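You operate a simulated robot arm through the tools that you are given. There is no shell and no other tool. Be economical: measure what you need, move in short steps, check, and stop when the job is done.

You run a simulated robot arm. Do the job below in one go: nothing can be reset, and whatever is moved stays where it is left.

Task
Press the yellow loop back into the turntable coil, then the white one.
Fine: wind each loop round to the keeper block of its colour; a block is pulled out before its loop comes up; all blocks end in, the blue one untouched; the knob ends at 4; six moves; no snag.
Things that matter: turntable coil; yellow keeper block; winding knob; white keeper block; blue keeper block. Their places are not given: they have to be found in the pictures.

It is judged by the outcome, as a careful person would: the job done as asked, and still so three seconds after it is handed in. It fails if anything else is knocked over, pushed out of place, dropped, spilled or broken.

Robot
A 6-joint arm with a two-finger parallel gripper, fixed in place. Base frame: the origin is at the foot of the arm, x ahead of it, y to its left, z up; the work surface is at about z = 871. Units: mm, rad, N and s.
With the tool pointing down near the work surface it reaches from about 320 to 700 mm from the base axis. Its first joint turns from -2.897 to 2.897 rad. Payload 4.1 kg.
The TCP is the grasp point between the finger pads, 23 mm short of the fingertips. In the tool frame z runs along the fingers and y along their closing line. Largest opening 94 mm; finger width 38, thickness 10; the body of the gripper, 54 by 96 mm, starts 39 mm behind the TCP.
Orientation is told as [roll, pitch, yaw] about the base's x, y, z axes, in that order, counted from this pose: with the fingers straight down and closing along the base's y, the tool's x points along the base's -x, its y along +y and its z along -z.

Tools
- The arm moves only by the tool jog_arm. Its arguments are lists of equal length, an entry for each row: "delta_rot": the turn, a rotation vector about the tool's x, y, z in units of 6 degrees (1.0 is 6 degrees), a list of three; "travel": the shift along the tool's x, y, z in units of 20 mm (1.0 is 20 mm), a list of three; "gripper": the opening, from 0 (shut) to 1 (fully open). In form: {"delta_rot": [[wx, wy, wz], ...], "travel": [[x, y, z], ...], "gripper": [gripper, ...]}. A call has 1 to 8 rows; each row shifts and turns the commanded pose from where the row before left it, along the tool's axes as they then stand. A call with a number of a shift or a turn outside -1 to 1 is refused whole. Rows are played at 5 a second. More than 50 mm and 0.15 rad between two rows, or a gripper value outside its range, and nothing of the call is played. Where a pose cannot be reached the arm comes as near as it can. A force on the tool above 50 N (or 10 N above the force at the start of the call, whichever is more), or a blocked arm, ends the call early, and 0.2 s more pass. Each finger travels about 45 mm/s and halts on what it meets, pressing with about 44 N; the grip force reading is that of the motor and also rises with nothing between the fingers. The clock runs only during rows and for 0.2 s after the last one: add rows that do not move to give the fingers time. It gives the time, the measured TCP pose, the force on the tool (base axes), the opening and the grip force at its end, in the units of the frame above (readings bear some noise).
- Cameras (640 x 400 px; columns grow to the right, rows downward): "scene" is fixed at [402.7, 499, 1620.7]; the picture's right is [-0.97, -0.26, 0.00], its down [-0.22, 0.81, -0.54] and it looks along [0.14, -0.52, -0.84] (base axes); focal length 288 px, centre (320, 200). "wrist" rides on the gripper at [86, 16, -74] in the tool frame; the picture's right is [-0.18, 0.98, 0.00], its down [-0.58, -0.11, -0.81] and it looks along [-0.79, -0.15, 0.59] (tool axes); focal length 243 px, centre (320, 200).
- get_image(camera): a new picture of that camera. No time passes.
- raise_lower(by): slides the trunk up (or, below 0, down) by that many mm; the arm rides with it, the base frame stays. It gives what a move gives, with no picture.
- probe_pixels(camera, pixels): there is no depth. For up to 12 entries [column, row, z] of the newest picture of that camera ("zoom" is the newest enlarged one), the place [x, y] in the base frame at which the ray of that pixel passes the height z, good to about 2 mm, but the place of the scene camera against the robot may be out by one fixed shift of up to 12 mm in any direction. No time passes.
- zoom(camera, box): a new picture of the part [left, top, right, bottom] of that camera's present view, enlarged. No time passes.
- finish_job(): hands the job in; it is judged then, once.

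Work in short steps. Measure before you move; look again where a grasp or a placing could have gone wrong, and mend it. You have 80 turns and 34 pictures in all, those below and enlarged ones among them. Open the gripper and draw the arm clear of the work before you hand the job in, unless the task says otherwise; then end with one line.

The tools are called after "Request:" by a JSON object that holds its "op" and its "data". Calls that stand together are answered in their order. jog_arm: Moves the arm, as the interface text tells. Its arguments: {"type":"object","properties":{"delta_rot":{"type":"array","items":{"type":"array","items":{"type":"number"}}},"travel":{"type":"array","items":{"type":"array","items":{"type":"number"}}},"gripper":{"type":"array","items":{"type":"number"}}},"required":["delta_rot","travel","gripper"]} The other tools are called the same way: raise_lower (by) slides the trunk up or down; get_image (camera) takes a picture; probe_pixels (camera, pixels) gives the place at which the rays of pixels pass given heights; zoom (camera, box) takes an enlarged picture of a part of a camera's view; finish_job () hands the job in.

At the start:

```text
t: 0.0
tool_pos: [397.6, 13.1, 1186.4]
tcp_rot: [0.001, 0.0, 0.001]
force: [0.4, 0.5, -0.2]
gripper_width: 94.2
gripper_force: 0.0
trunk travel left (down, up): [-475.0, 115.0]
```

scene: 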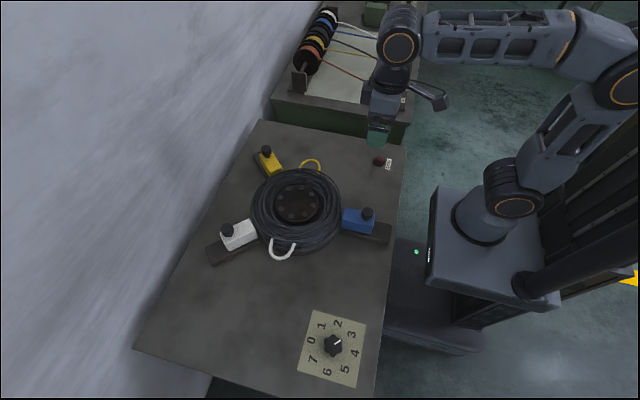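
wrist: 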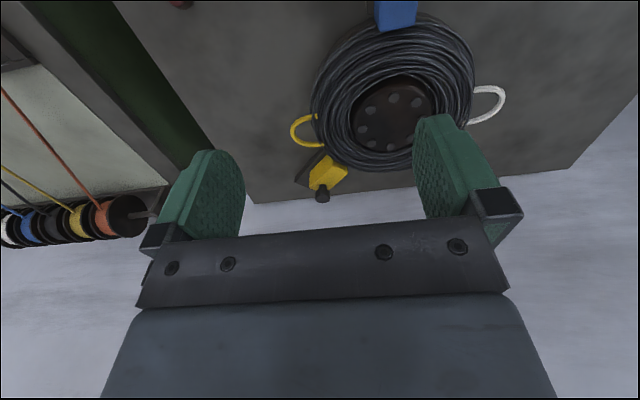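

I'll enlarge the coil area and the knob to see the blocks, the loops and the knob's pointer.

Request:
{"op": "zoom", "data": {"camera": "scene", "box": [200, 130, 410, 270]}}

Request:
{"op": "zoom", "data": {"camera": "scene", "box": [280, 300, 400, 390]}}

```text
2.86 times, centred on (305, 200) of scene
```

zoom: 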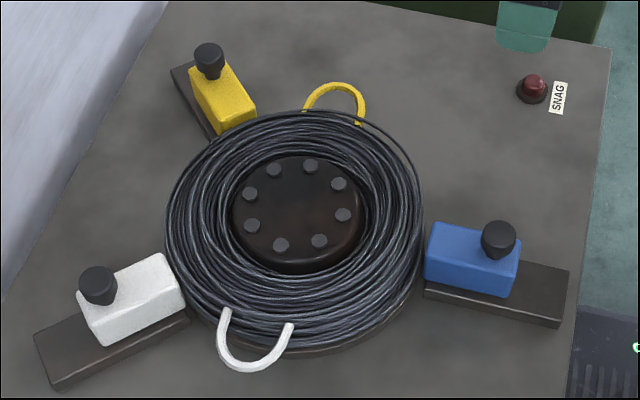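

```text
4.44 times, centred on (340, 345) of scene
```

zoom: 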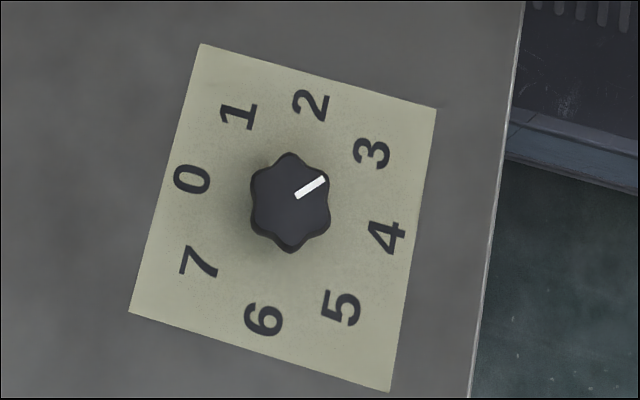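

The knob reads 3 and there is a SNAG lamp near the coil. I'll place everything with the pixel probe.

Request:
{"op": "probe_pixels", "data": {"camera": "scene", "pixels": [[297, 203, 900], [266, 151, 920], [270, 162, 900], [310, 160, 890], [227, 229, 920], [238, 236, 900], [283, 258, 890], [368, 213, 920], [358, 221, 900], [334, 345, 900], [334, 345, 880], [380, 161, 885]]}}

Request:
{"op": "probe_pixels", "data": {"camera": "scene", "pixels": [[311, 330, 871], [324, 326, 871], [337, 323, 871], [350, 335, 871], [353, 353, 871], [345, 369, 871], [330, 372, 871], [316, 359, 871], [304, 313, 871], [362, 324, 871], [352, 385, 871], [298, 370, 871]]}}

Request:
{"op": "probe_pixels", "data": {"camera": "wrist", "pixels": [[393, 113, 900], [325, 173, 900], [322, 190, 900], [322, 195, 920], [293, 128, 890], [502, 105, 890], [396, 14, 900], [180, 2, 875]]}}

```text
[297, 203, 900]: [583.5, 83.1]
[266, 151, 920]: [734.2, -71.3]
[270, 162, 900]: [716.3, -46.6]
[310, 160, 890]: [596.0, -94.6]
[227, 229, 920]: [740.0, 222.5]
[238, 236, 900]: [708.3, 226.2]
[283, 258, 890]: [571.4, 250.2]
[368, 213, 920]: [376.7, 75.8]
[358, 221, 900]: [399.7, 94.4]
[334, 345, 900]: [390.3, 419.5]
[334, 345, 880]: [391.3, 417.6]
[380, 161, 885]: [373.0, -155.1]
```

```text
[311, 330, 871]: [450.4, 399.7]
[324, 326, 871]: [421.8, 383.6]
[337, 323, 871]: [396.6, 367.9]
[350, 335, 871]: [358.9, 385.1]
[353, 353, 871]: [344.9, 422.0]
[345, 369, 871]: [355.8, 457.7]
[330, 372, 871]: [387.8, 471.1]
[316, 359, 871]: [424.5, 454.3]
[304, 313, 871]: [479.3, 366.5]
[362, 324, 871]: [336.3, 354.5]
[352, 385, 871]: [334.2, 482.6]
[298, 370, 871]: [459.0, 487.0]
```

```text
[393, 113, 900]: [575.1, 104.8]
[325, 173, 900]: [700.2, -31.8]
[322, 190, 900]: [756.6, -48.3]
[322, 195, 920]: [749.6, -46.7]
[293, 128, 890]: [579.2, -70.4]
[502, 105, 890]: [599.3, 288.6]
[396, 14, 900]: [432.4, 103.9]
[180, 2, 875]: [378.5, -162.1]
```

The rough positions put the blocks near the arm's reach limit. I'll enlarge the wrist view for exact fixes, since that camera has no fixed shift.

Request:
{"op": "zoom", "data": {"camera": "wrist", "box": [270, 0, 530, 210]}}

```text
1.90 times, centred on (400, 105) of wrist
```

zoom: 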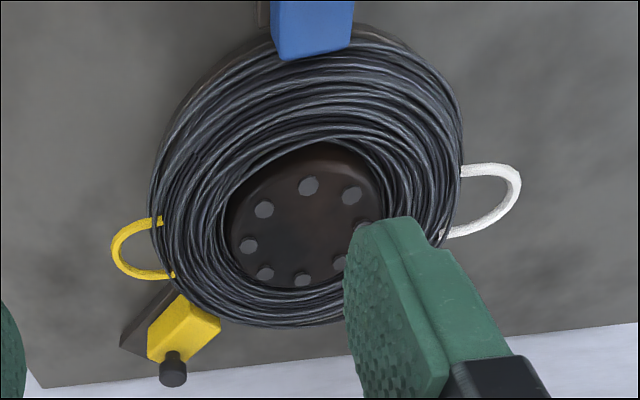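

Next I'll triangulate matching features (hub centre, yellow knob top, block corners) using this enlarged view and the scene view.

Request:
{"op": "probe_pixels", "data": {"camera": "zoom", "pixels": [[303, 235, 900], [303, 235, 940], [173, 380, 920], [173, 380, 950], [115, 255, 890], [519, 185, 890], [219, 327, 900], [219, 327, 920], [280, 59, 900], [352, 48, 900], [147, 358, 900], [178, 296, 900]]}}

Request:
{"op": "probe_pixels", "data": {"camera": "scene", "pixels": [[301.9, 201.9, 900], [301.9, 201.9, 940], [271.6, 148.2, 920], [271.6, 148.2, 950], [379, 160, 871], [256, 130, 871]]}}

```text
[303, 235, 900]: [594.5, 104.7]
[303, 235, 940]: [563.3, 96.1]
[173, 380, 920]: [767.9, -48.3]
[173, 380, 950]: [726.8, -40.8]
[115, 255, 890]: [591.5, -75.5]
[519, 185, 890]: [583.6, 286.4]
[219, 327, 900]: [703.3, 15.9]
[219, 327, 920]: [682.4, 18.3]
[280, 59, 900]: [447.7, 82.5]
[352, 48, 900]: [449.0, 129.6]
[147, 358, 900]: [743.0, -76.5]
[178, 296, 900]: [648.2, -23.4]
```

```text
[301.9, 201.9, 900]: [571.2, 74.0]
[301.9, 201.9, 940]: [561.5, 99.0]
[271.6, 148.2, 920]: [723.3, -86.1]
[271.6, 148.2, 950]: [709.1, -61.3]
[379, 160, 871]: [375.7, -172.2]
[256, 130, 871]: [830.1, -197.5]
```

Triangulating gives the hub at about (569,97) with z≈933. The yellow knob top is near (707,-37,965), so the yellow keeper sits at -45°, and white sits at +45° and blue at 180°. The loops are at ∓90°, so the plan is: yellow out, knob 3→2, yellow in, white out, knob 2→4, white in. I'll move closer to yellow and turn yaw -45°.

Request:
{"op": "jog_arm", "data": {"delta_rot": [[0, 0, 0], [0, 0, 0], [0, 0, 0], [0, 0, 0], [0, 0, 0], [0, 0, 0], [0, 0, 0], [0, 0, 0]], "travel": [[-1, 0, 0.5], [-1, 0, 0.5], [-1, 0, 0.5], [-1, 0, 0.5], [-1, 0, 0.5], [-1, 0, 0], [-1, 0, 0], [-1, 0, 0]], "gripper": [1, 1, 1, 1, 1, 1, 1, 1]}}

Request:
{"op": "jog_arm", "data": {"delta_rot": [[0, 0, 1], [0, 0, 1], [0, 0, 1], [0, 0, 1], [0, 0, 1], [0, 0, 1], [0, 0, 1], [0, 0, 0.5]], "travel": [[0, 0, 0], [0, 0, 0], [0, 0, 0], [0, 0, 0], [0, 0, 0], [0, 0, 0], [0, 0, 0], [0, 0, 0]], "gripper": [1, 1, 1, 1, 1, 1, 1, 1]}}

Request:
{"op": "get_image", "data": {"camera": "wrist"}}

```text
t: 1.8
tool_pos: [557.1, 13.2, 1136.0]
tcp_rot: [0.0, 0.002, 0.002]
force: [0.1, 0.1, 0.9]
gripper_width: 94.4
gripper_force: 0.1
trunk travel left (down, up): [-475.0, 115.0]
```

```text
t: 3.6
tool_pos: [559.5, 13.7, 1136.8]
tcp_rot: [0.0, 0.0, -0.786]
force: [0.0, 0.2, -0.2]
gripper_width: 94.0
gripper_force: 0.1
trunk travel left (down, up): [-475.0, 115.0]
```

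```text
28 pictures are left
```

wrist: 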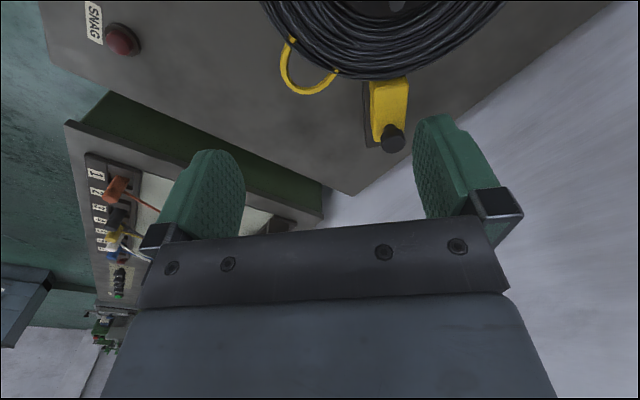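

The yellow block shows at about (388,115) and its knob at (393,138). I'll enlarge for exact positions.

Request:
{"op": "zoom", "data": {"camera": "wrist", "box": [330, 60, 458, 160]}}

```text
4.00 times, centred on (394, 110) of wrist
```

zoom: 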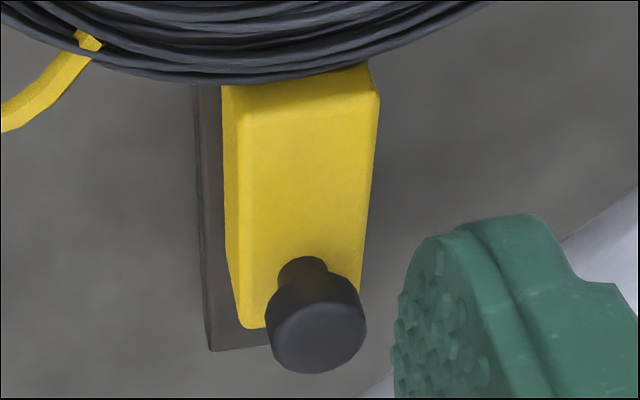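

Request:
{"op": "probe_pixels", "data": {"camera": "zoom", "pixels": [[318, 340, 950], [318, 340, 970], [303, 268, 930], [303, 268, 940], [245, 328, 930], [372, 75, 930], [378, 100, 930], [240, 115, 930], [210, 351, 877], [270, 347, 877], [195, 86, 877]]}}

```text
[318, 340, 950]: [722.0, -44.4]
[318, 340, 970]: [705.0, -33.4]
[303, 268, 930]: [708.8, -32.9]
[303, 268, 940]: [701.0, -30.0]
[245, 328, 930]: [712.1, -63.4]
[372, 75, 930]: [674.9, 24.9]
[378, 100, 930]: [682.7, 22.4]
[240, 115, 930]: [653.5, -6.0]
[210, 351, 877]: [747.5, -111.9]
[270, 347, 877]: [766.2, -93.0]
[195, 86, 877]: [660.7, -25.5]
```

Combining two wrist views puts the yellow knob top at about (714,-39,959), with its block top at about z 922. I'll move above it at z≈1010 and see whether a straight-down tool reaches.

Request:
{"op": "jog_arm", "data": {"delta_rot": [[0, 0, 0], [0, 0, 0], [0, 0, 0], [0, 0, 0], [0, 0, 0], [0, 0, 0], [0, 0, 0], [0, 0, 0]], "travel": [[-0.915, 0.45, 0.79], [-0.915, 0.45, 0.79], [-0.915, 0.45, 0.79], [-0.915, 0.45, 0.79], [-0.915, 0.45, 0.79], [-0.915, 0.45, 0.79], [-0.915, 0.45, 0.79], [-0.915, 0.45, 0.79]], "gripper": [1, 1, 1, 1, 1, 1, 1, 1]}}

Request:
{"op": "get_image", "data": {"camera": "scene"}}

```text
t: 5.4
tool_pos: [694.8, -38.4, 1015.0]
tcp_rot: [-0.002, 0.002, -0.786]
force: [-0.1, 0.4, 1.0]
gripper_width: 93.6
gripper_force: 0.1
out of reach, approached as far as the arm can: row 8
trunk travel left (down, up): [-475.0, 115.0]
```

```text
26 pictures are left
```

scene: 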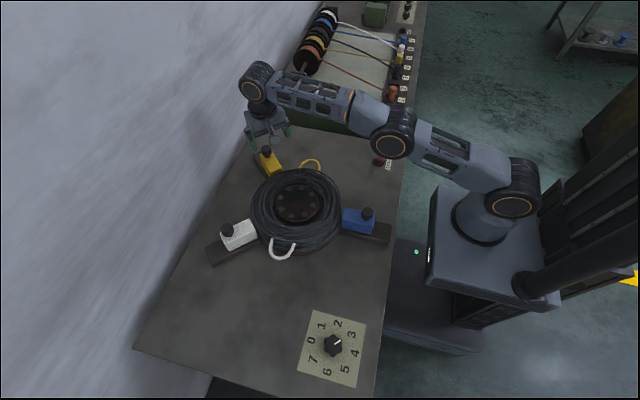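

A straight-down tool stops at r≈696, so I'll tilt the fingers outward by 24° about the tool's y to gain reach.

Request:
{"op": "jog_arm", "data": {"delta_rot": [[0, -1, 0], [0, -1, 0], [0, -1, 0], [0, -1, 0], [0, 0, 0]], "travel": [[0, 0, 0], [0, 0, 0], [0, 0, 0], [0, 0, 0], [0, 0, 0]], "gripper": [1, 1, 1, 1, 1]}}

Request:
{"op": "get_image", "data": {"camera": "wrist"}}

```text
t: 6.6
tool_pos: [693.7, -36.5, 1015.5]
tcp_rot: [0.001, -0.42, -0.786]
force: [-0.5, 0.1, 1.1]
gripper_width: 94.1
gripper_force: 0.0
trunk travel left (down, up): [-475.0, 115.0]
```

```text
25 pictures are left
```

wrist: 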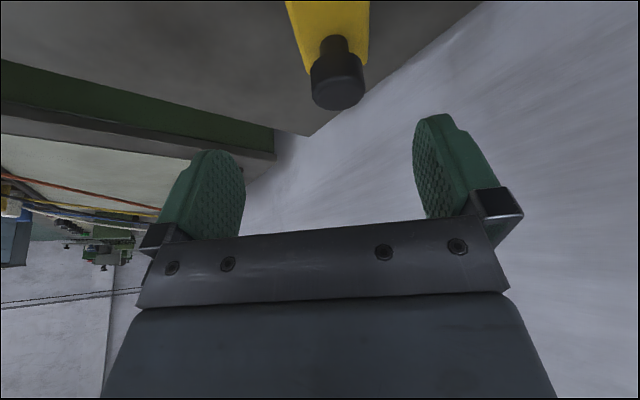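

The tilt held. I'll check the knob top at (338,92).

Request:
{"op": "probe_pixels", "data": {"camera": "wrist", "pixels": [[338, 92, 959], [333, 45, 922], [333, 45, 930]]}}

```text
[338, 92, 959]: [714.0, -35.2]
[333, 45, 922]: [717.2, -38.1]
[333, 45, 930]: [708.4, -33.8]
```

The knob axis comes out at about (714.5,-36). I'll line up and lower along the fingers to z≈954, with open fingers straddling the knob.

Request:
{"op": "jog_arm", "data": {"delta_rot": [[0, 0, 0], [0, 0, 0], [0, 0, 0], [0, 0, 0], [0, 0, 0], [0, 0, 0]], "travel": [[0.64, 0.7, 0], [0, 0, 0.8], [0, 0, 0.8], [0, 0, 0.8], [0, 0, 0.68], [0, 0, 0]], "gripper": [1, 1, 1, 1, 1, 1]}}

Request:
{"op": "get_image", "data": {"camera": "wrist"}}

```text
t: 8.0
tool_pos: [713.2, -36.2, 954.3]
tcp_rot: [-0.002, -0.418, -0.784]
force: [0.4, 0.7, 0.3]
gripper_width: 93.9
gripper_force: 0.1
trunk travel left (down, up): [-475.0, 115.0]
```

```text
24 pictures are left
```

wrist: 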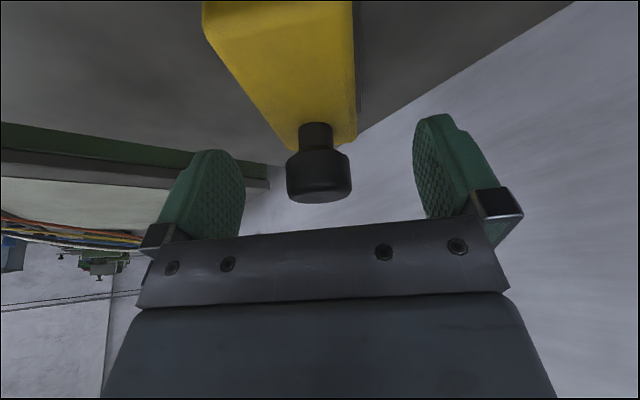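

The knob sits between the fingers at (319,178), so I'll close on it.

Request:
{"op": "jog_arm", "data": {"delta_rot": [[0, 0, 0], [0, 0, 0], [0, 0, 0], [0, 0, 0], [0, 0, 0], [0, 0, 0]], "travel": [[0, 0, 0], [0, 0, 0], [0, 0, 0], [0, 0, 0], [0, 0, 0], [0, 0, 0]], "gripper": [0.15, 0.15, 0.15, 0.15, 0.15, 0.15]}}

```text
t: 9.4
tool_pos: [711.2, -37.8, 954.6]
tcp_rot: [0.0, -0.419, -0.785]
force: [-4.7, -3.2, -0.8]
gripper_width: 31.3
gripper_force: 44.8
trunk travel left (down, up): [-475.0, 115.0]
```

The grip is firm at 31 mm. I'll pull straight outward (-45°, level) by 30 mm, watching the force.

Request:
{"op": "jog_arm", "data": {"delta_rot": [[0, 0, 0], [0, 0, 0], [0, 0, 0], [0, 0, 0], [0, 0, 0], [0, 0, 0]], "travel": [[-0.228, 0, 0.102], [-0.228, 0, 0.102], [-0.228, 0, 0.102], [-0.228, 0, 0.102], [-0.228, 0, 0.102], [-0.228, 0, 0.102]], "gripper": [0.15, 0.15, 0.15, 0.15, 0.15, 0.15]}}

Request:
{"op": "zoom", "data": {"camera": "scene", "box": [200, 130, 410, 270]}}

```text
t: 10.8
tool_pos: [734.1, -58.1, 953.5]
tcp_rot: [-0.001, -0.417, -0.788]
force: [-9.7, -10.1, -7.6]
gripper_width: 31.5
gripper_force: 45.2
trunk travel left (down, up): [-475.0, 115.0]
```

```text
2.86 times, centred on (305, 200) of scene
```

zoom: 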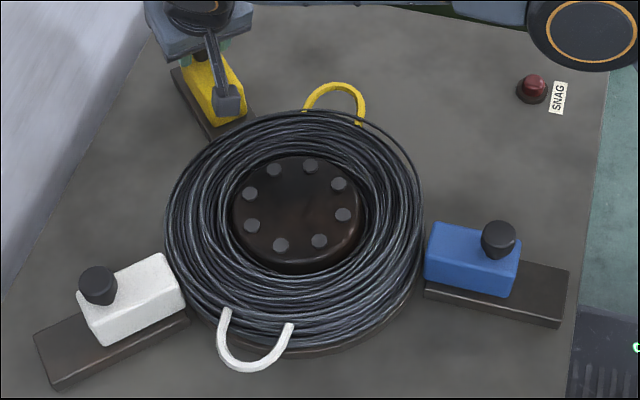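

The block follows (moved about 30 mm). I'll keep pulling towards the end of its track.

Request:
{"op": "jog_arm", "data": {"delta_rot": [[0, 0, 0], [0, 0, 0], [0, 0, 0], [0, 0, 0]], "travel": [[-0.228, 0, 0.102], [-0.228, 0, 0.102], [-0.228, 0, 0.102], [0, 0, 0]], "gripper": [0.15, 0.15, 0.15, 0.15]}}

Request:
{"op": "get_image", "data": {"camera": "wrist"}}

```text
t: 11.8
tool_pos: [744.4, -69.2, 953.7]
tcp_rot: [-0.001, -0.419, -0.786]
force: [-11.8, -13.9, -9.2]
gripper_width: 31.5
gripper_force: 44.7
trunk travel left (down, up): [-475.0, 115.0]
```

```text
22 pictures are left
```

wrist: 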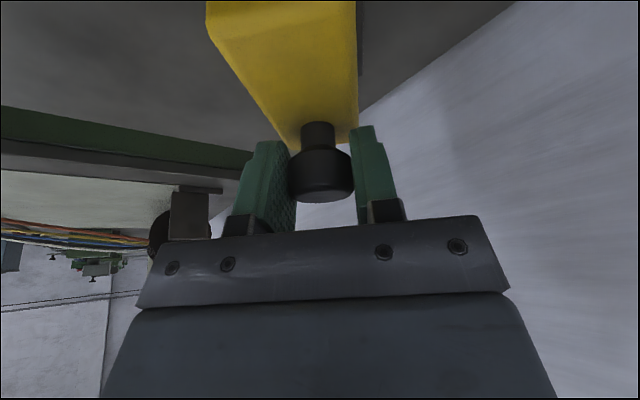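

Moved about 45 mm and no hard stop yet. A little more, watching the force.

Request:
{"op": "jog_arm", "data": {"delta_rot": [[0, 0, 0], [0, 0, 0], [0, 0, 0], [0, 0, 0]], "travel": [[-0.228, 0, 0.102], [-0.228, 0, 0.102], [-0.228, 0, 0.102], [0, 0, 0]], "gripper": [0.15, 0.15, 0.15, 0.15]}}

Request:
{"op": "zoom", "data": {"camera": "scene", "box": [230, 130, 335, 200]}}

```text
t: 12.5
tool_pos: [749.3, -72.7, 952.8]
tcp_rot: [-0.01, -0.402, -0.783]
force: [-26.9, 10.0, 9.5]
gripper_width: 31.8
gripper_force: 45.0
trunk travel left (down, up): [-475.0, 115.0]
stopped in row 3: the force on the tool passed its limit (the readings are from after the stop); the commanded pose is now the measured one
```

```text
5.71 times, centred on (282, 165) of scene
```

zoom: 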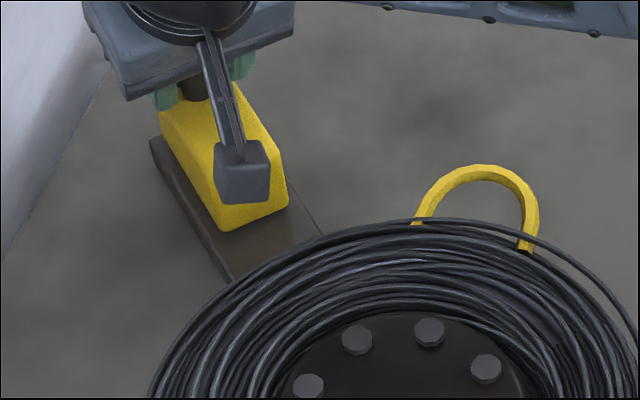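

The stop was met at about 52 mm, so the block is fully out and flush with the track's end. I'll release and back off along the fingers.

Request:
{"op": "jog_arm", "data": {"delta_rot": [[0, 0, 0], [0, 0, 0], [0, 0, 0], [0, 0, 0], [0, 0, 0]], "travel": [[0, 0, 0], [0, 0, 0], [0, 0, 0], [0, 0, 0], [0, 0, 0]], "gripper": [1, 1, 1, 1, 1]}}

Request:
{"op": "jog_arm", "data": {"delta_rot": [[0, 0, 0], [0, 0, 0], [0, 0, 0], [0, 0, 0], [0, 0, 0], [0, 0, 0], [0, 0, 0], [0, 0, 0]], "travel": [[0, 0, -1], [0, 0, -1], [0, 0, -1], [0, 0, -1], [0, 0, -1], [0.5, 0, -0.8], [0.5, 0, -0.8], [0.5, 0, -0.8]], "gripper": [1, 1, 1, 1, 1, 1, 1, 1]}}

```text
t: 13.7
tool_pos: [751.8, -74.8, 950.1]
tcp_rot: [-0.01, -0.407, -0.784]
force: [-0.6, 1.3, 0.4]
gripper_width: 93.9
gripper_force: 0.1
trunk travel left (down, up): [-475.0, 115.0]
```

```text
t: 15.5
tool_pos: [692.5, -12.5, 1075.3]
tcp_rot: [-0.009, -0.405, -0.783]
force: [-1.0, 0.8, -0.1]
gripper_width: 94.1
gripper_force: 0.1
trunk travel left (down, up): [-475.0, 115.0]
```

Next is the knob near (397,420). I'll straighten the tool, bring yaw to 0, then travel over there at height.

Request:
{"op": "jog_arm", "data": {"delta_rot": [[0, 1, 0], [0, 1, 0], [0, 1, 0], [0, 0.87, 0], [0, 0, -1], [0, 0, -1], [0, 0, -1], [0, 0, -1]], "travel": [[0, 0, -0.5], [0, 0, -0.5], [0, 0, 0], [0, 0, 0], [0, 0, 0], [0, 0, 0], [0, 0, 0], [0, 0, 0]], "gripper": [1, 1, 1, 1, 1, 1, 1, 1]}}

Request:
{"op": "jog_arm", "data": {"delta_rot": [[0, 0, -1], [0, 0, -1], [0, 0, -1], [0, 0, -0.5], [0, 0, 0], [0, 0, 0], [0, 0, 0], [0, 0, 0]], "travel": [[0, 0, 0], [0, 0, 0], [0, 0, 0], [0, 0, 0], [0.67, 1, 0], [0.67, 1, 0], [0.67, 1, 0], [0.67, 1, 0]], "gripper": [1, 1, 1, 1, 1, 1, 1, 1]}}

Request:
{"op": "jog_arm", "data": {"delta_rot": [[0, 0, 0], [0, 0, 0], [0, 0, 0], [0, 0, 0], [0, 0, 0], [0, 0, 0], [0, 0, 0], [0, 0, 0]], "travel": [[0.67, 1, 0], [0.67, 1, 0], [0.67, 1, 0], [0.67, 1, 0], [0.67, 1, 0], [0.67, 1, 0], [0.67, 1, 0], [0.67, 1, 0]], "gripper": [1, 1, 1, 1, 1, 1, 1, 1]}}

```text
t: 17.3
tool_pos: [670.4, -7.9, 1087.3]
tcp_rot: [-0.007, 0.001, -0.366]
force: [-0.4, -0.4, 0.6]
gripper_width: 93.9
gripper_force: 0.1
out of reach, approached as far as the arm can: row 3, 4
trunk travel left (down, up): [-475.0, 115.0]
```

```text
t: 19.1
tool_pos: [614.6, 71.6, 1087.5]
tcp_rot: [-0.007, 0.006, -0.001]
force: [0.8, -0.8, -0.2]
gripper_width: 94.1
gripper_force: 0.0
trunk travel left (down, up): [-475.0, 115.0]
```

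```text
t: 20.9
tool_pos: [509.2, 231.3, 1086.6]
tcp_rot: [-0.009, 0.006, 0.0]
force: [1.3, -0.2, -0.9]
gripper_width: 94.0
gripper_force: 0.1
trunk travel left (down, up): [-475.0, 115.0]
```

Request:
{"op": "jog_arm", "data": {"delta_rot": [[0, 0, 0], [0, 0, 0], [0, 0, 0], [0, 0, 0], [0, 0, 0], [0, 0, 0], [0, 0, 0], [0, 0, 0]], "travel": [[0.95, 1, 0], [0.95, 1, 0], [0.95, 1, 0], [0.95, 1, 0], [0.95, 1, 0], [0.95, 1, 0], [0.95, 1, 0], [0.95, 1, 0]], "gripper": [1, 1, 1, 1, 1, 1, 1, 1]}}

Request:
{"op": "get_image", "data": {"camera": "wrist"}}

```text
t: 22.7
tool_pos: [358.2, 392.9, 1086.0]
tcp_rot: [-0.006, 0.006, -0.001]
force: [0.1, -0.6, 0.5]
gripper_width: 93.9
gripper_force: 0.0
trunk travel left (down, up): [-475.0, 115.0]
```

```text
20 pictures are left
```

wrist: 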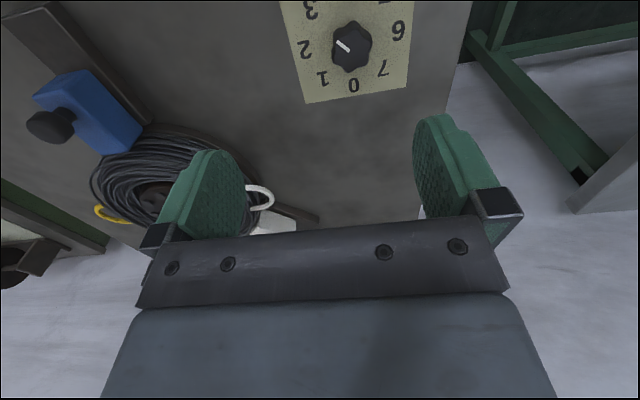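

The dial is in view with its knob at about (351,47). I'll enlarge it.

Request:
{"op": "zoom", "data": {"camera": "wrist", "box": [270, 0, 430, 100]}}

```text
4.00 times, centred on (350, 50) of wrist
```

zoom: 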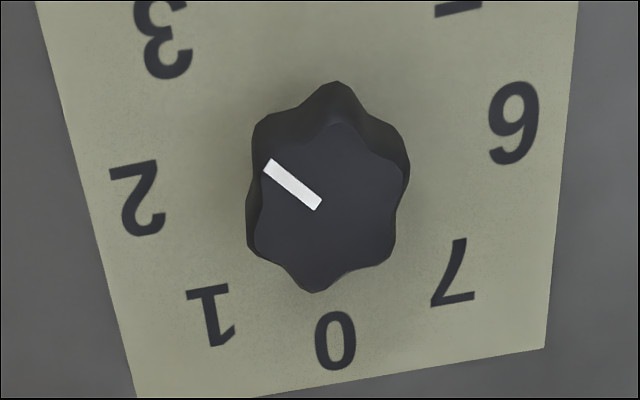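

Request:
{"op": "probe_pixels", "data": {"camera": "zoom", "pixels": [[326, 206, 890], [326, 206, 900], [326, 206, 910], [320, 206, 900], [268, 165, 900], [162, 38, 872], [138, 200, 872], [210, 315, 872], [336, 340, 872], [514, 122, 872], [453, 273, 872], [460, 5, 872]]}}

Request:
{"op": "probe_pixels", "data": {"camera": "scene", "pixels": [[333.2, 345, 890], [333.2, 345, 900], [333.2, 345, 910]]}}

```text
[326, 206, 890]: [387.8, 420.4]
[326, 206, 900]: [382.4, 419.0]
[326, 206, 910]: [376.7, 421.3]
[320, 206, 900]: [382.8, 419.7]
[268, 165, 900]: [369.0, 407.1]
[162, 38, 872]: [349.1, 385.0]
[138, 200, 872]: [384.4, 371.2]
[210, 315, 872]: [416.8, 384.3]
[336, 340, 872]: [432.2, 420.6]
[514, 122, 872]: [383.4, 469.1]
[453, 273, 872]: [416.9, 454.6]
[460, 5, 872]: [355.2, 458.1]
```

```text
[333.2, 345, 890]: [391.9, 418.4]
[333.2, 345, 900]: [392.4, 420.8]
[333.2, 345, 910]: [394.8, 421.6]
```

The wrist view puts the dial centre at about (383.5,420), with 2 at -90°, 3 at -135° and 4 at 180°, and the knob top at z≈898. The pointer lies on a lobe, so with yaw +45° the pads meet two lobes on each side. I'll go above it with that yaw.

Request:
{"op": "jog_arm", "data": {"delta_rot": [[0, 0, -1], [0, 0, -1], [0, 0, -1], [0, 0, -1], [0, 0, -1], [0, 0, -1], [0, 0, -1], [0, 0, -0.5]], "travel": [[-0.64, 0.68, 0], [-0.69, 0.61, 0], [0, 0, 0], [0, 0, 0], [0, 0, 0.5], [0, 0, 1], [0, 0, 1], [0, 0, 1]], "gripper": [1, 1, 1, 1, 1, 1, 1, 1]}}

Request:
{"op": "jog_arm", "data": {"delta_rot": [[0, 0, 0], [0, 0, 0], [0, 0, 0], [0, 0, 0]], "travel": [[0, 0, 1], [0, 0, 1], [0, 0, 1], [0, 0, 0]], "gripper": [1, 1, 1, 1]}}

Request:
{"op": "get_image", "data": {"camera": "wrist"}}

```text
t: 24.5
tool_pos: [383.9, 419.1, 1014.5]
tcp_rot: [-0.002, 0.008, 0.784]
force: [0.2, -0.4, 0.3]
gripper_width: 94.0
gripper_force: 0.2
trunk travel left (down, up): [-475.0, 115.0]
```

```text
t: 25.5
tool_pos: [380.9, 418.3, 955.5]
tcp_rot: [-0.001, 0.009, 0.783]
force: [-0.4, 0.0, -0.1]
gripper_width: 94.2
gripper_force: 0.1
trunk travel left (down, up): [-475.0, 115.0]
```

```text
18 pictures are left
```

wrist: 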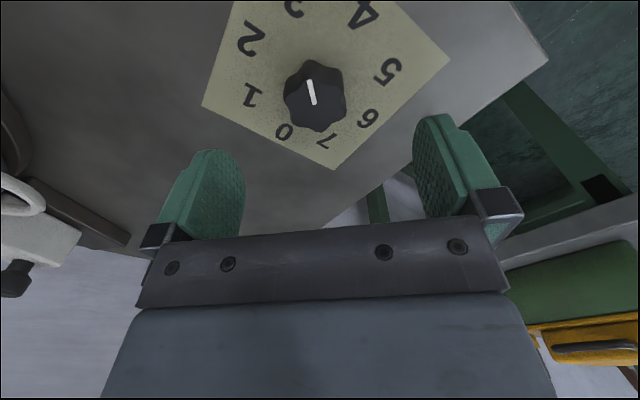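

Request:
{"op": "probe_pixels", "data": {"camera": "wrist", "pixels": [[315, 101, 898], [315, 101, 905], [308, 80, 898], [283, 132, 872], [374, 16, 872], [386, 71, 872], [252, 97, 872], [250, 38, 872], [367, 118, 872]]}}

```text
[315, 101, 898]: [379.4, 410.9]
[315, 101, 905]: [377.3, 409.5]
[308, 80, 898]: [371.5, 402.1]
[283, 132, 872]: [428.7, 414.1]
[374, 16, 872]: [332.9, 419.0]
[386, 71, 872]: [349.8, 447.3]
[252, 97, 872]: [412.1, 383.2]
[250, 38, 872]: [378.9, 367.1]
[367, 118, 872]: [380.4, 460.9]
```

The dial centre now reads about (381.5,415.5). I'll shift 2 mm and lower to z≈912 to check centring.

Request:
{"op": "jog_arm", "data": {"delta_rot": [[0, 0, 0], [0, 0, 0], [0, 0, 0], [0, 0, 0]], "travel": [[0.03, -0.12, 0.7], [0, 0, 0.7], [0, 0, 0.75], [0, 0, 0]], "gripper": [1, 1, 1, 1]}}

Request:
{"op": "get_image", "data": {"camera": "wrist"}}

```text
t: 26.5
tool_pos: [382.4, 415.4, 911.5]
tcp_rot: [-0.001, 0.009, 0.784]
force: [-0.1, 0.4, -0.1]
gripper_width: 93.7
gripper_force: 0.0
trunk travel left (down, up): [-475.0, 115.0]
```

```text
17 pictures are left
```

wrist: 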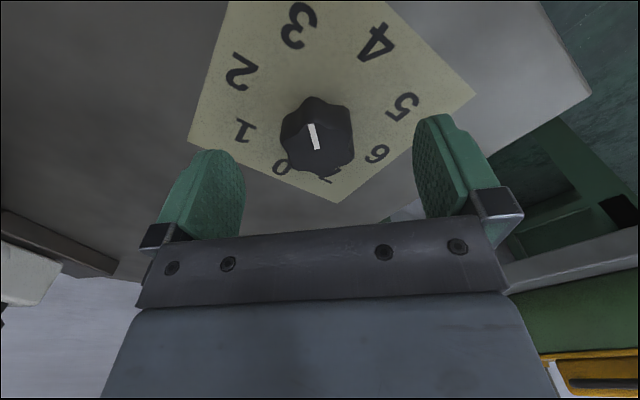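

Request:
{"op": "probe_pixels", "data": {"camera": "wrist", "pixels": [[240, 71, 872], [376, 154, 872], [298, 26, 872], [376, 42, 872], [244, 130, 872], [403, 107, 872], [282, 167, 872], [318, 143, 885], [318, 143, 898]]}}

```text
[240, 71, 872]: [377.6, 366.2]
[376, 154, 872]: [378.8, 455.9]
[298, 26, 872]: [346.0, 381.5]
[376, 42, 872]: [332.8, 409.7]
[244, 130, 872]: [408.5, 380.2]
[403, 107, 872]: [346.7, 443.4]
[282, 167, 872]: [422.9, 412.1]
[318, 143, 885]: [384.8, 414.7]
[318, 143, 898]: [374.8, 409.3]
```

The numeral circle shrinks as I descend, so the plate is nearer z≈855. That corrects the dial centre to about (388.5,418.5) and the knob top to about z 882. I'll shift there and lower to z≈890.

Request:
{"op": "jog_arm", "data": {"delta_rot": [[0, 0, 0], [0, 0, 0], [0, 0, 0]], "travel": [[-0.32, -0.08, 0], [0, 0, 1], [0, 0, 0]], "gripper": [1, 1, 1]}}

Request:
{"op": "get_image", "data": {"camera": "wrist"}}

```text
t: 27.3
tool_pos: [387.9, 421.9, 893.0]
tcp_rot: [-0.003, 0.008, 0.783]
force: [1.1, 0.5, -0.5]
gripper_width: 94.1
gripper_force: 0.1
trunk travel left (down, up): [-475.0, 115.0]
```

```text
16 pictures are left
```

wrist: 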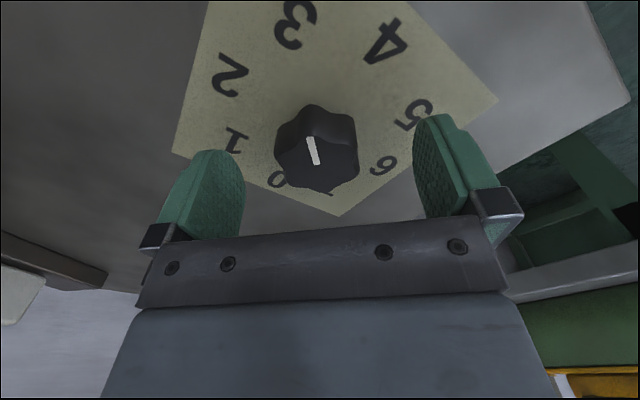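

The knob is straddled, with its top centre at (316,157). I'll make a small 2 mm correction, go down 6 mm, then close.

Request:
{"op": "jog_arm", "data": {"delta_rot": [[0, 0, 0], [0, 0, 0], [0, 0, 0], [0, 0, 0], [0, 0, 0], [0, 0, 0], [0, 0, 0]], "travel": [[0.12, -0.05, 0.3], [0, 0, 0], [0, 0, 0], [0, 0, 0], [0, 0, 0], [0, 0, 0], [0, 0, 0]], "gripper": [1, 0.2, 0.2, 0.2, 0.2, 0.2, 0.2]}}

Request:
{"op": "zoom", "data": {"camera": "wrist", "box": [180, 40, 460, 240]}}

```text
t: 28.9
tool_pos: [388.4, 417.3, 887.0]
tcp_rot: [0.0, 0.009, 0.782]
force: [-2.3, 0.0, -1.8]
gripper_width: 42.1
gripper_force: 44.7
trunk travel left (down, up): [-475.0, 115.0]
```

```text
2.00 times, centred on (320, 140) of wrist
```

zoom: 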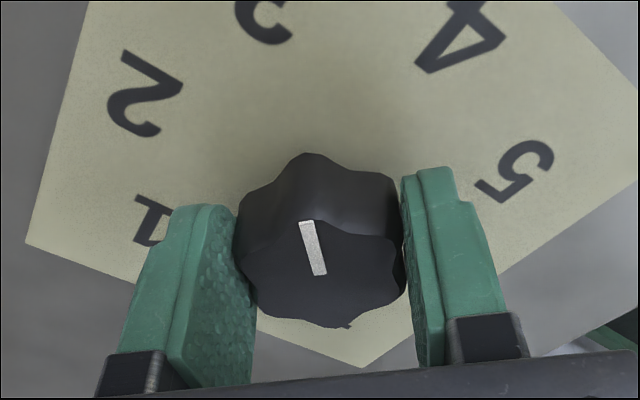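

Firm hold at 42 mm. Now turning the knob counter-clockwise 45° (3→2) in one motion.

Request:
{"op": "jog_arm", "data": {"delta_rot": [[0, 0, -1], [0, 0, -1], [0, 0, -1], [0, 0, -1], [0, 0, -1], [0, 0, -1], [0, 0, -1], [0, 0, -0.5]], "travel": [[0, 0, 0], [0, 0, 0], [0, 0, 0], [0, 0, 0], [0, 0, 0], [0, 0, 0], [0, 0, 0], [0, 0, 0]], "gripper": [0.2, 0.2, 0.2, 0.2, 0.2, 0.2, 0.2, 0.2]}}

Request:
{"op": "get_image", "data": {"camera": "scene"}}

```text
t: 30.7
tool_pos: [389.4, 416.8, 887.4]
tcp_rot: [0.005, 0.007, 1.572]
force: [12.8, -3.7, -7.4]
gripper_width: 41.9
gripper_force: 44.7
trunk travel left (down, up): [-475.0, 115.0]
```

```text
14 pictures are left
```

scene: 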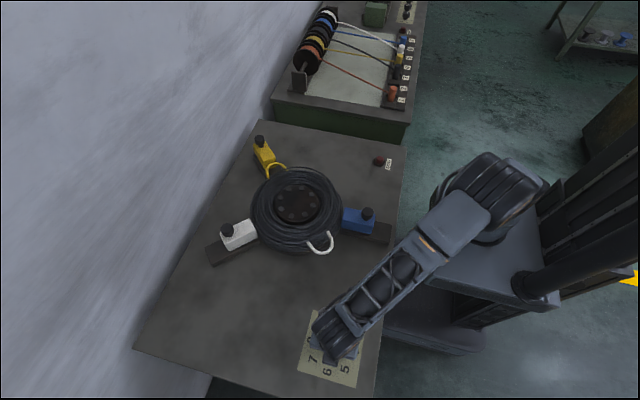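

Yellow loop is now at the yellow keeper and the snag lamp stays dark. I'll release and lift.

Request:
{"op": "jog_arm", "data": {"delta_rot": [[0, 0, 0], [0, 0, 0], [0, 0, 0], [0, 0, 0], [0, 0, 0], [0, 0, 0], [0, 0, 0], [0, 0, 0]], "travel": [[0, 0, 0], [0, 0, 0], [0, 0, 0], [0, 0, 0], [0, 0, -1], [0, 0, -1], [0, 0, -1], [0, 0, -1]], "gripper": [1, 1, 1, 1, 1, 1, 1, 1]}}

Request:
{"op": "get_image", "data": {"camera": "wrist"}}

```text
t: 32.5
tool_pos: [389.9, 418.2, 967.7]
tcp_rot: [0.007, 0.007, 1.571]
force: [-0.3, 1.3, 0.3]
gripper_width: 94.1
gripper_force: 0.1
trunk travel left (down, up): [-475.0, 115.0]
```

```text
13 pictures are left
```

wrist: 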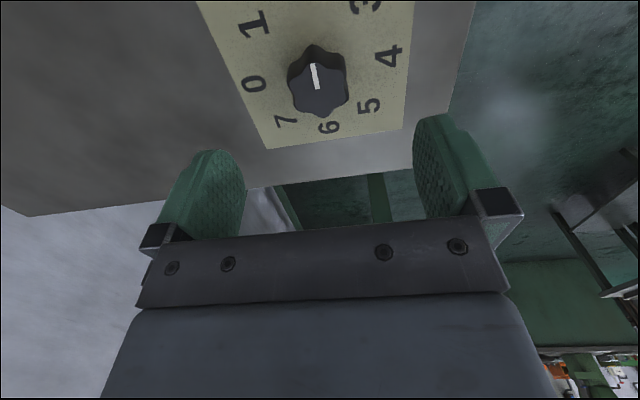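

The pointer is opposite 6, so the knob is at 2. I'll lift, turn back to yaw 0 and travel towards the yellow block.

Request:
{"op": "jog_arm", "data": {"delta_rot": [[0, 0, 1], [0, 0, 1], [0, 0, 1], [0, 0, 1], [0, 0, 1], [0, 0, 1], [0, 0, 1], [0, 0, 1]], "travel": [[0, 0, -1], [0, 0, -1], [0, 0, -1], [0, 0, -1], [0, 0, -1], [0, 0, -1], [0, 0, 0], [0, 0, 0]], "gripper": [1, 1, 1, 1, 1, 1, 1, 1]}}

Request:
{"op": "jog_arm", "data": {"delta_rot": [[0, 0, 1], [0, 0, 1], [0, 0, 1], [0, 0, 1], [0, 0, 1], [0, 0, 1], [0, 0, 1], [0, 0, 0]], "travel": [[0, 0, 0], [0, 0, 0], [0, 0, 0], [0, 0, 0], [0, 0, 0], [0, 0, 0], [0, 0, 0], [-0.64, -0.97, 0]], "gripper": [1, 1, 1, 1, 1, 1, 1, 1]}}

Request:
{"op": "jog_arm", "data": {"delta_rot": [[0, 0, 0], [0, 0, 0], [0, 0, 0], [0, 0, 0], [0, 0, 0], [0, 0, 0], [0, 0, 0], [0, 0, 0]], "travel": [[-0.64, -0.97, 0], [-0.64, -0.97, 0], [-0.64, -0.97, 0], [-0.64, -0.97, 0], [-0.64, -0.97, 0], [-0.64, -0.97, 0], [-0.64, -0.97, 0], [-0.64, -0.97, 0]], "gripper": [1, 1, 1, 1, 1, 1, 1, 1]}}

Request:
{"op": "jog_arm", "data": {"delta_rot": [[0, 0, 0], [0, 0, 0], [0, 0, 0], [0, 0, 0], [0, 0, 0], [0, 0, 0], [0, 0, 0], [0, 0, 0]], "travel": [[-0.64, -0.97, 0], [-0.64, -0.97, 0], [-0.64, -0.97, 0], [-0.64, -0.97, 0], [-0.64, -0.97, 0], [-0.64, -0.97, 0], [-0.64, -0.97, 0], [-0.64, -0.97, 0]], "gripper": [1, 1, 1, 1, 1, 1, 1, 1]}}

```text
t: 34.3
tool_pos: [388.7, 417.1, 1086.6]
tcp_rot: [-0.001, 0.008, 0.729]
force: [0.6, 0.1, -1.1]
gripper_width: 93.9
gripper_force: 0.0
trunk travel left (down, up): [-475.0, 115.0]
```

```text
t: 36.1
tool_pos: [402.8, 397.8, 1088.4]
tcp_rot: [-0.007, 0.006, -0.001]
force: [-0.2, -0.6, -0.2]
gripper_width: 93.8
gripper_force: 0.0
trunk travel left (down, up): [-475.0, 115.0]
```

```text
t: 37.9
tool_pos: [503.7, 242.0, 1086.8]
tcp_rot: [-0.008, 0.004, 0.0]
force: [-0.5, -0.2, 1.0]
gripper_width: 93.9
gripper_force: 0.1
trunk travel left (down, up): [-475.0, 115.0]
```

```text
t: 39.7
tool_pos: [605.6, 88.2, 1087.6]
tcp_rot: [-0.005, 0.005, -0.003]
force: [0.2, -0.2, -0.1]
gripper_width: 94.0
gripper_force: 0.0
trunk travel left (down, up): [-475.0, 115.0]
```

Request:
{"op": "jog_arm", "data": {"delta_rot": [[0, 0, 1], [0, 0, 1], [0, 0, 1], [0, 0, 1], [0, 0, 1], [0, 0, 1], [0, 0, 1], [0, 0, 0.5]], "travel": [[0, 0, 0], [0, 0, 0], [0, 0, 0], [0, 0, 0], [0, 0, 0], [0, 0, 0], [0, 0, 0], [0, 0, 0]], "gripper": [1, 1, 1, 1, 1, 1, 1, 1]}}

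Request:
{"op": "jog_arm", "data": {"delta_rot": [[0, -1, 0], [0, -1, 0], [0, -1, 0], [0, -0.95, 0], [0, 0, 0], [0, 0, 0], [0, 0, 0], [0, 0, 0]], "travel": [[0, 0, 0], [0, 0, 0], [0, 0, 0], [0, 0, 0], [-0.97, -0.08, 0.53], [-0.97, -0.08, 0.53], [-0.97, -0.08, 0.53], [-0.97, -0.08, 0.53]], "gripper": [1, 1, 1, 1, 1, 1, 1, 1]}}

Request:
{"op": "jog_arm", "data": {"delta_rot": [[0, 0, 0], [0, 0, 0], [0, 0, 0]], "travel": [[-0.97, -0.08, 0.53], [-0.97, -0.08, 0.53], [0, 0, 0]], "gripper": [1, 1, 1]}}

Request:
{"op": "get_image", "data": {"camera": "wrist"}}

```text
t: 41.5
tool_pos: [605.3, 88.1, 1088.0]
tcp_rot: [-0.007, -0.002, -0.789]
force: [-0.6, 0.6, -1.1]
gripper_width: 94.3
gripper_force: 0.0
trunk travel left (down, up): [-475.0, 115.0]
```

```text
t: 43.3
tool_pos: [664.4, 18.3, 1081.9]
tcp_rot: [-0.008, -0.414, -0.784]
force: [-0.4, -0.1, 0.3]
gripper_width: 94.0
gripper_force: 0.1
trunk travel left (down, up): [-475.0, 115.0]
```

```text
t: 44.1
tool_pos: [693.1, -13.6, 1077.7]
tcp_rot: [-0.01, -0.413, -0.783]
force: [0.0, 0.2, 0.0]
gripper_width: 94.3
gripper_force: 0.0
trunk travel left (down, up): [-475.0, 115.0]
```

```text
12 pictures are left
```

wrist: 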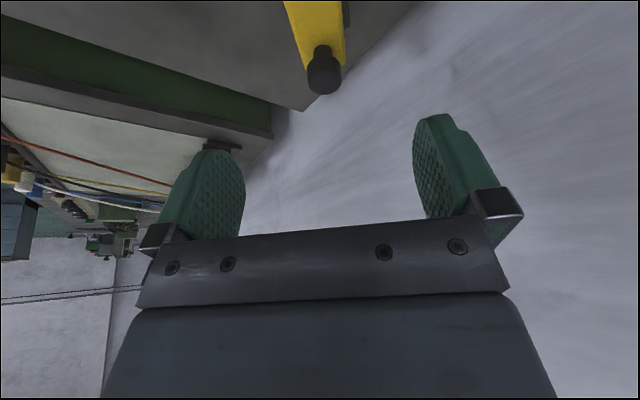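

The knob is in line. I'll offset slightly, then slide down along the fingers onto it at (750.5,-74.5,953).

Request:
{"op": "jog_arm", "data": {"delta_rot": [[0, 0, 0], [0, 0, 0], [0, 0, 0], [0, 0, 0], [0, 0, 0], [0, 0, 0], [0, 0, 0], [0, 0, 0]], "travel": [[-0.67, -0.06, 0.9], [-0.66, -0.06, 0.9], [0, 0, 0.95], [0, 0, 0.95], [0, 0, 0.95], [0, 0, 0.95], [0, 0, 0.95], [0, 0, 0.84]], "gripper": [1, 1, 1, 1, 1, 1, 1, 1]}}

Request:
{"op": "jog_arm", "data": {"delta_rot": [[0, 0, 0], [0, 0, 0], [0, 0, 0], [0, 0, 0], [0, 0, 0], [0, 0, 0]], "travel": [[0, 0, 0], [0, 0, 0], [0, 0, 0], [0, 0, 0], [0, 0, 0], [0, 0, 0]], "gripper": [0.15, 0.15, 0.15, 0.15, 0.15, 0.15]}}

Request:
{"op": "get_image", "data": {"camera": "wrist"}}

```text
t: 45.9
tool_pos: [750.4, -74.9, 952.8]
tcp_rot: [-0.009, -0.415, -0.784]
force: [0.0, 0.8, 0.6]
gripper_width: 94.1
gripper_force: 0.0
trunk travel left (down, up): [-475.0, 115.0]
```

```text
t: 47.3
tool_pos: [750.9, -74.6, 952.8]
tcp_rot: [-0.008, -0.415, -0.783]
force: [0.0, 0.0, 0.4]
gripper_width: 31.6
gripper_force: 44.7
trunk travel left (down, up): [-475.0, 115.0]
```

```text
11 pictures are left
```

wrist: 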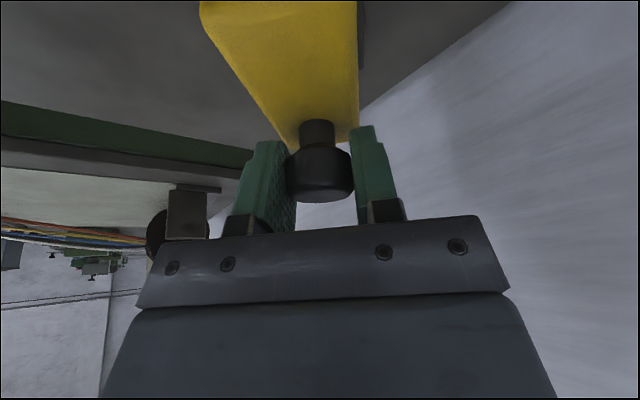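

Gripped at 31.6 mm. Pushing the yellow block inward, 49 mm first.

Request:
{"op": "jog_arm", "data": {"delta_rot": [[0, 0, 0], [0, 0, 0], [0, 0, 0], [0, 0, 0], [0, 0, 0], [0, 0, 0], [0, 0, 0]], "travel": [[0.32, 0, -0.14], [0.32, 0, -0.14], [0.32, 0, -0.14], [0.32, 0, -0.14], [0.32, 0, -0.14], [0.32, 0, -0.14], [0.32, 0, -0.14]], "gripper": [0.15, 0.15, 0.15, 0.15, 0.15, 0.15, 0.15]}}

```text
t: 48.9
tool_pos: [714.5, -39.0, 952.4]
tcp_rot: [-0.007, -0.415, -0.784]
force: [-2.2, -1.7, 4.4]
gripper_width: 31.8
gripper_force: 44.6
trunk travel left (down, up): [-475.0, 115.0]
```

About 3 mm to go, so I'll push on gently until it seats.

Request:
{"op": "jog_arm", "data": {"delta_rot": [[0, 0, 0], [0, 0, 0], [0, 0, 0], [0, 0, 0]], "travel": [[0.1, 0, -0.044], [0.1, 0, -0.044], [0.1, 0, -0.044], [0, 0, 0]], "gripper": [0.15, 0.15, 0.15, 0.15]}}

Request:
{"op": "zoom", "data": {"camera": "scene", "box": [200, 130, 410, 270]}}

```text
t: 49.9
tool_pos: [713.0, -38.9, 954.1]
tcp_rot: [-0.006, -0.418, -0.786]
force: [36.0, -26.6, 8.1]
gripper_width: 31.8
gripper_force: 45.4
trunk travel left (down, up): [-475.0, 115.0]
```

```text
2.86 times, centred on (305, 200) of scene
```

zoom: 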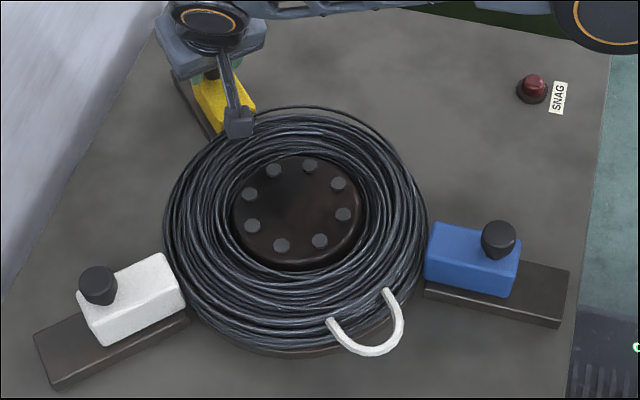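

Force rose to 45 N, so the block is seated, and the yellow loop is pressed in with no snag light. I'll release, back off, and probe the white knob's place, using the known yellow knob to calibrate the scene shift.

Request:
{"op": "jog_arm", "data": {"delta_rot": [[0, 0, 0], [0, 0, 0], [0, 0, 0], [0, 0, 0], [0, 0, 0]], "travel": [[0, 0, 0], [0, 0, 0], [0, 0, 0], [0, 0, 0], [0, 0, 0]], "gripper": [1, 1, 1, 1, 1]}}

Request:
{"op": "jog_arm", "data": {"delta_rot": [[0, 0, 0], [0, 0, 0], [0, 0, 0], [0, 0, 0], [0, 0, 0], [0, 0, 0], [0, 0, 0], [0, 0, 0]], "travel": [[0, 0, -1], [0, 0, -1], [0, 0, -1], [0, 0, -1], [0, 0, -1], [0.5, 0, -0.8], [0.5, 0, -0.8], [0.5, 0, -0.8]], "gripper": [1, 1, 1, 1, 1, 1, 1, 1]}}

Request:
{"op": "probe_pixels", "data": {"camera": "scene", "pixels": [[266.1, 148.2, 959], [227.3, 226.2, 959], [296.6, 201.8, 925], [382.6, 211.6, 959]]}}

```text
t: 51.1
tool_pos: [708.8, -34.0, 952.4]
tcp_rot: [-0.01, -0.414, -0.783]
force: [0.0, 0.6, 1.0]
gripper_width: 94.0
gripper_force: 0.0
trunk travel left (down, up): [-475.0, 115.0]
```

```text
t: 52.9
tool_pos: [648.8, 27.2, 1077.5]
tcp_rot: [-0.008, -0.415, -0.785]
force: [-0.6, -0.2, 0.1]
gripper_width: 93.8
gripper_force: 0.0
trunk travel left (down, up): [-475.0, 115.0]
```

```text
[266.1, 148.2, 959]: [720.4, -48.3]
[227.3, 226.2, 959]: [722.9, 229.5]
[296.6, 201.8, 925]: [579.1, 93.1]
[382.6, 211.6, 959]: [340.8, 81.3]
```

Calibrating with the yellow knob puts the white knob at about (715,239.5,959). I'll straighten, turn to yaw +30°, tilt 30° and travel to a viewing spot behind it.

Request:
{"op": "jog_arm", "data": {"delta_rot": [[0, 1, 0], [0, 1, 0], [0, 1, 0], [0, 0.96, 0], [0, 0, -1], [0, 0, -1], [0, 0, -1], [0, 0, -1]], "travel": [[0, 0, 0], [0, 0, 0], [0, 0, 0], [0, 0, 0], [0, 0, 0], [0, 0, 0], [0, 0, 0], [0, 0, 0]], "gripper": [1, 1, 1, 1, 1, 1, 1, 1]}}

Request:
{"op": "jog_arm", "data": {"delta_rot": [[0, 0, -1], [0, 0, -1], [0, 0, -1], [0, 0, -1], [0, 0, -1], [0, 0, -1], [0, 0, -1], [0, 0, -1]], "travel": [[0, 0, 0], [0, 0, 0], [0, 0, 0], [0, 0, 0], [0, 0, 0], [0, 0, 0], [0, 0, 0], [0, 0, 0]], "gripper": [1, 1, 1, 1, 1, 1, 1, 1]}}

Request:
{"op": "jog_arm", "data": {"delta_rot": [[0, 0, -0.5], [0, -1, 0], [0, -1, 0], [0, -1, 0], [0, -1, 0], [0, -1, 0]], "travel": [[0, 0, 0], [0, 0, 0], [0, 0, 0], [0, 0, 0], [0, 0, 0], [0, 0, 0]], "gripper": [1, 1, 1, 1, 1, 1]}}

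Request:
{"op": "jog_arm", "data": {"delta_rot": [[0, 0, 0], [0, 0, 0], [0, 0, 0], [0, 0, 0], [0, 0, 0], [0, 0, 0], [0, 0, 0], [0, 0, 0]], "travel": [[-0.475, 0.94, 0.36], [-0.475, 0.94, 0.36], [-0.475, 0.94, 0.36], [-0.475, 0.94, 0.36], [-0.475, 0.94, 0.36], [-0.475, 0.94, 0.36], [-0.475, 0.94, 0.36], [-0.475, 0.94, 0.36]], "gripper": [1, 1, 1, 1, 1, 1, 1, 1]}}

Request:
{"op": "get_image", "data": {"camera": "wrist"}}

```text
t: 54.7
tool_pos: [648.2, 26.9, 1075.3]
tcp_rot: [-0.006, 0.004, -0.365]
force: [-0.4, -0.8, 0.3]
gripper_width: 93.9
gripper_force: 0.1
trunk travel left (down, up): [-475.0, 115.0]
```

```text
t: 56.5
tool_pos: [647.7, 28.7, 1076.0]
tcp_rot: [-0.002, 0.009, 0.474]
force: [0.7, 0.0, 0.1]
gripper_width: 94.0
gripper_force: 0.0
trunk travel left (down, up): [-475.0, 115.0]
```

```text
t: 57.9
tool_pos: [649.0, 28.4, 1076.9]
tcp_rot: [-0.002, -0.519, 0.525]
force: [0.7, -0.1, -0.5]
gripper_width: 93.9
gripper_force: 0.1
trunk travel left (down, up): [-475.0, 115.0]
```

```text
t: 59.7
tool_pos: [656.8, 203.9, 1062.6]
tcp_rot: [-0.003, -0.516, 0.523]
force: [0.4, -0.4, 0.3]
gripper_width: 93.8
gripper_force: 0.1
trunk travel left (down, up): [-475.0, 115.0]
```

```text
9 pictures are left
```

wrist: 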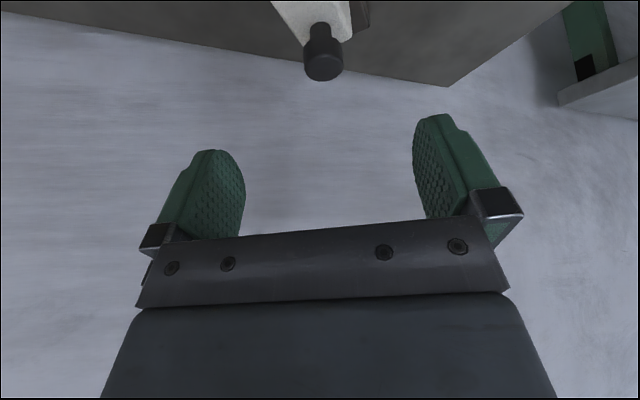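

The white knob is in view with its top at (324,69). I'll probe it at its known height.

Request:
{"op": "probe_pixels", "data": {"camera": "wrist", "pixels": [[324, 69, 959], [320, 28, 922]]}}

```text
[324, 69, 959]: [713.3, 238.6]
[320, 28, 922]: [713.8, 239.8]
```

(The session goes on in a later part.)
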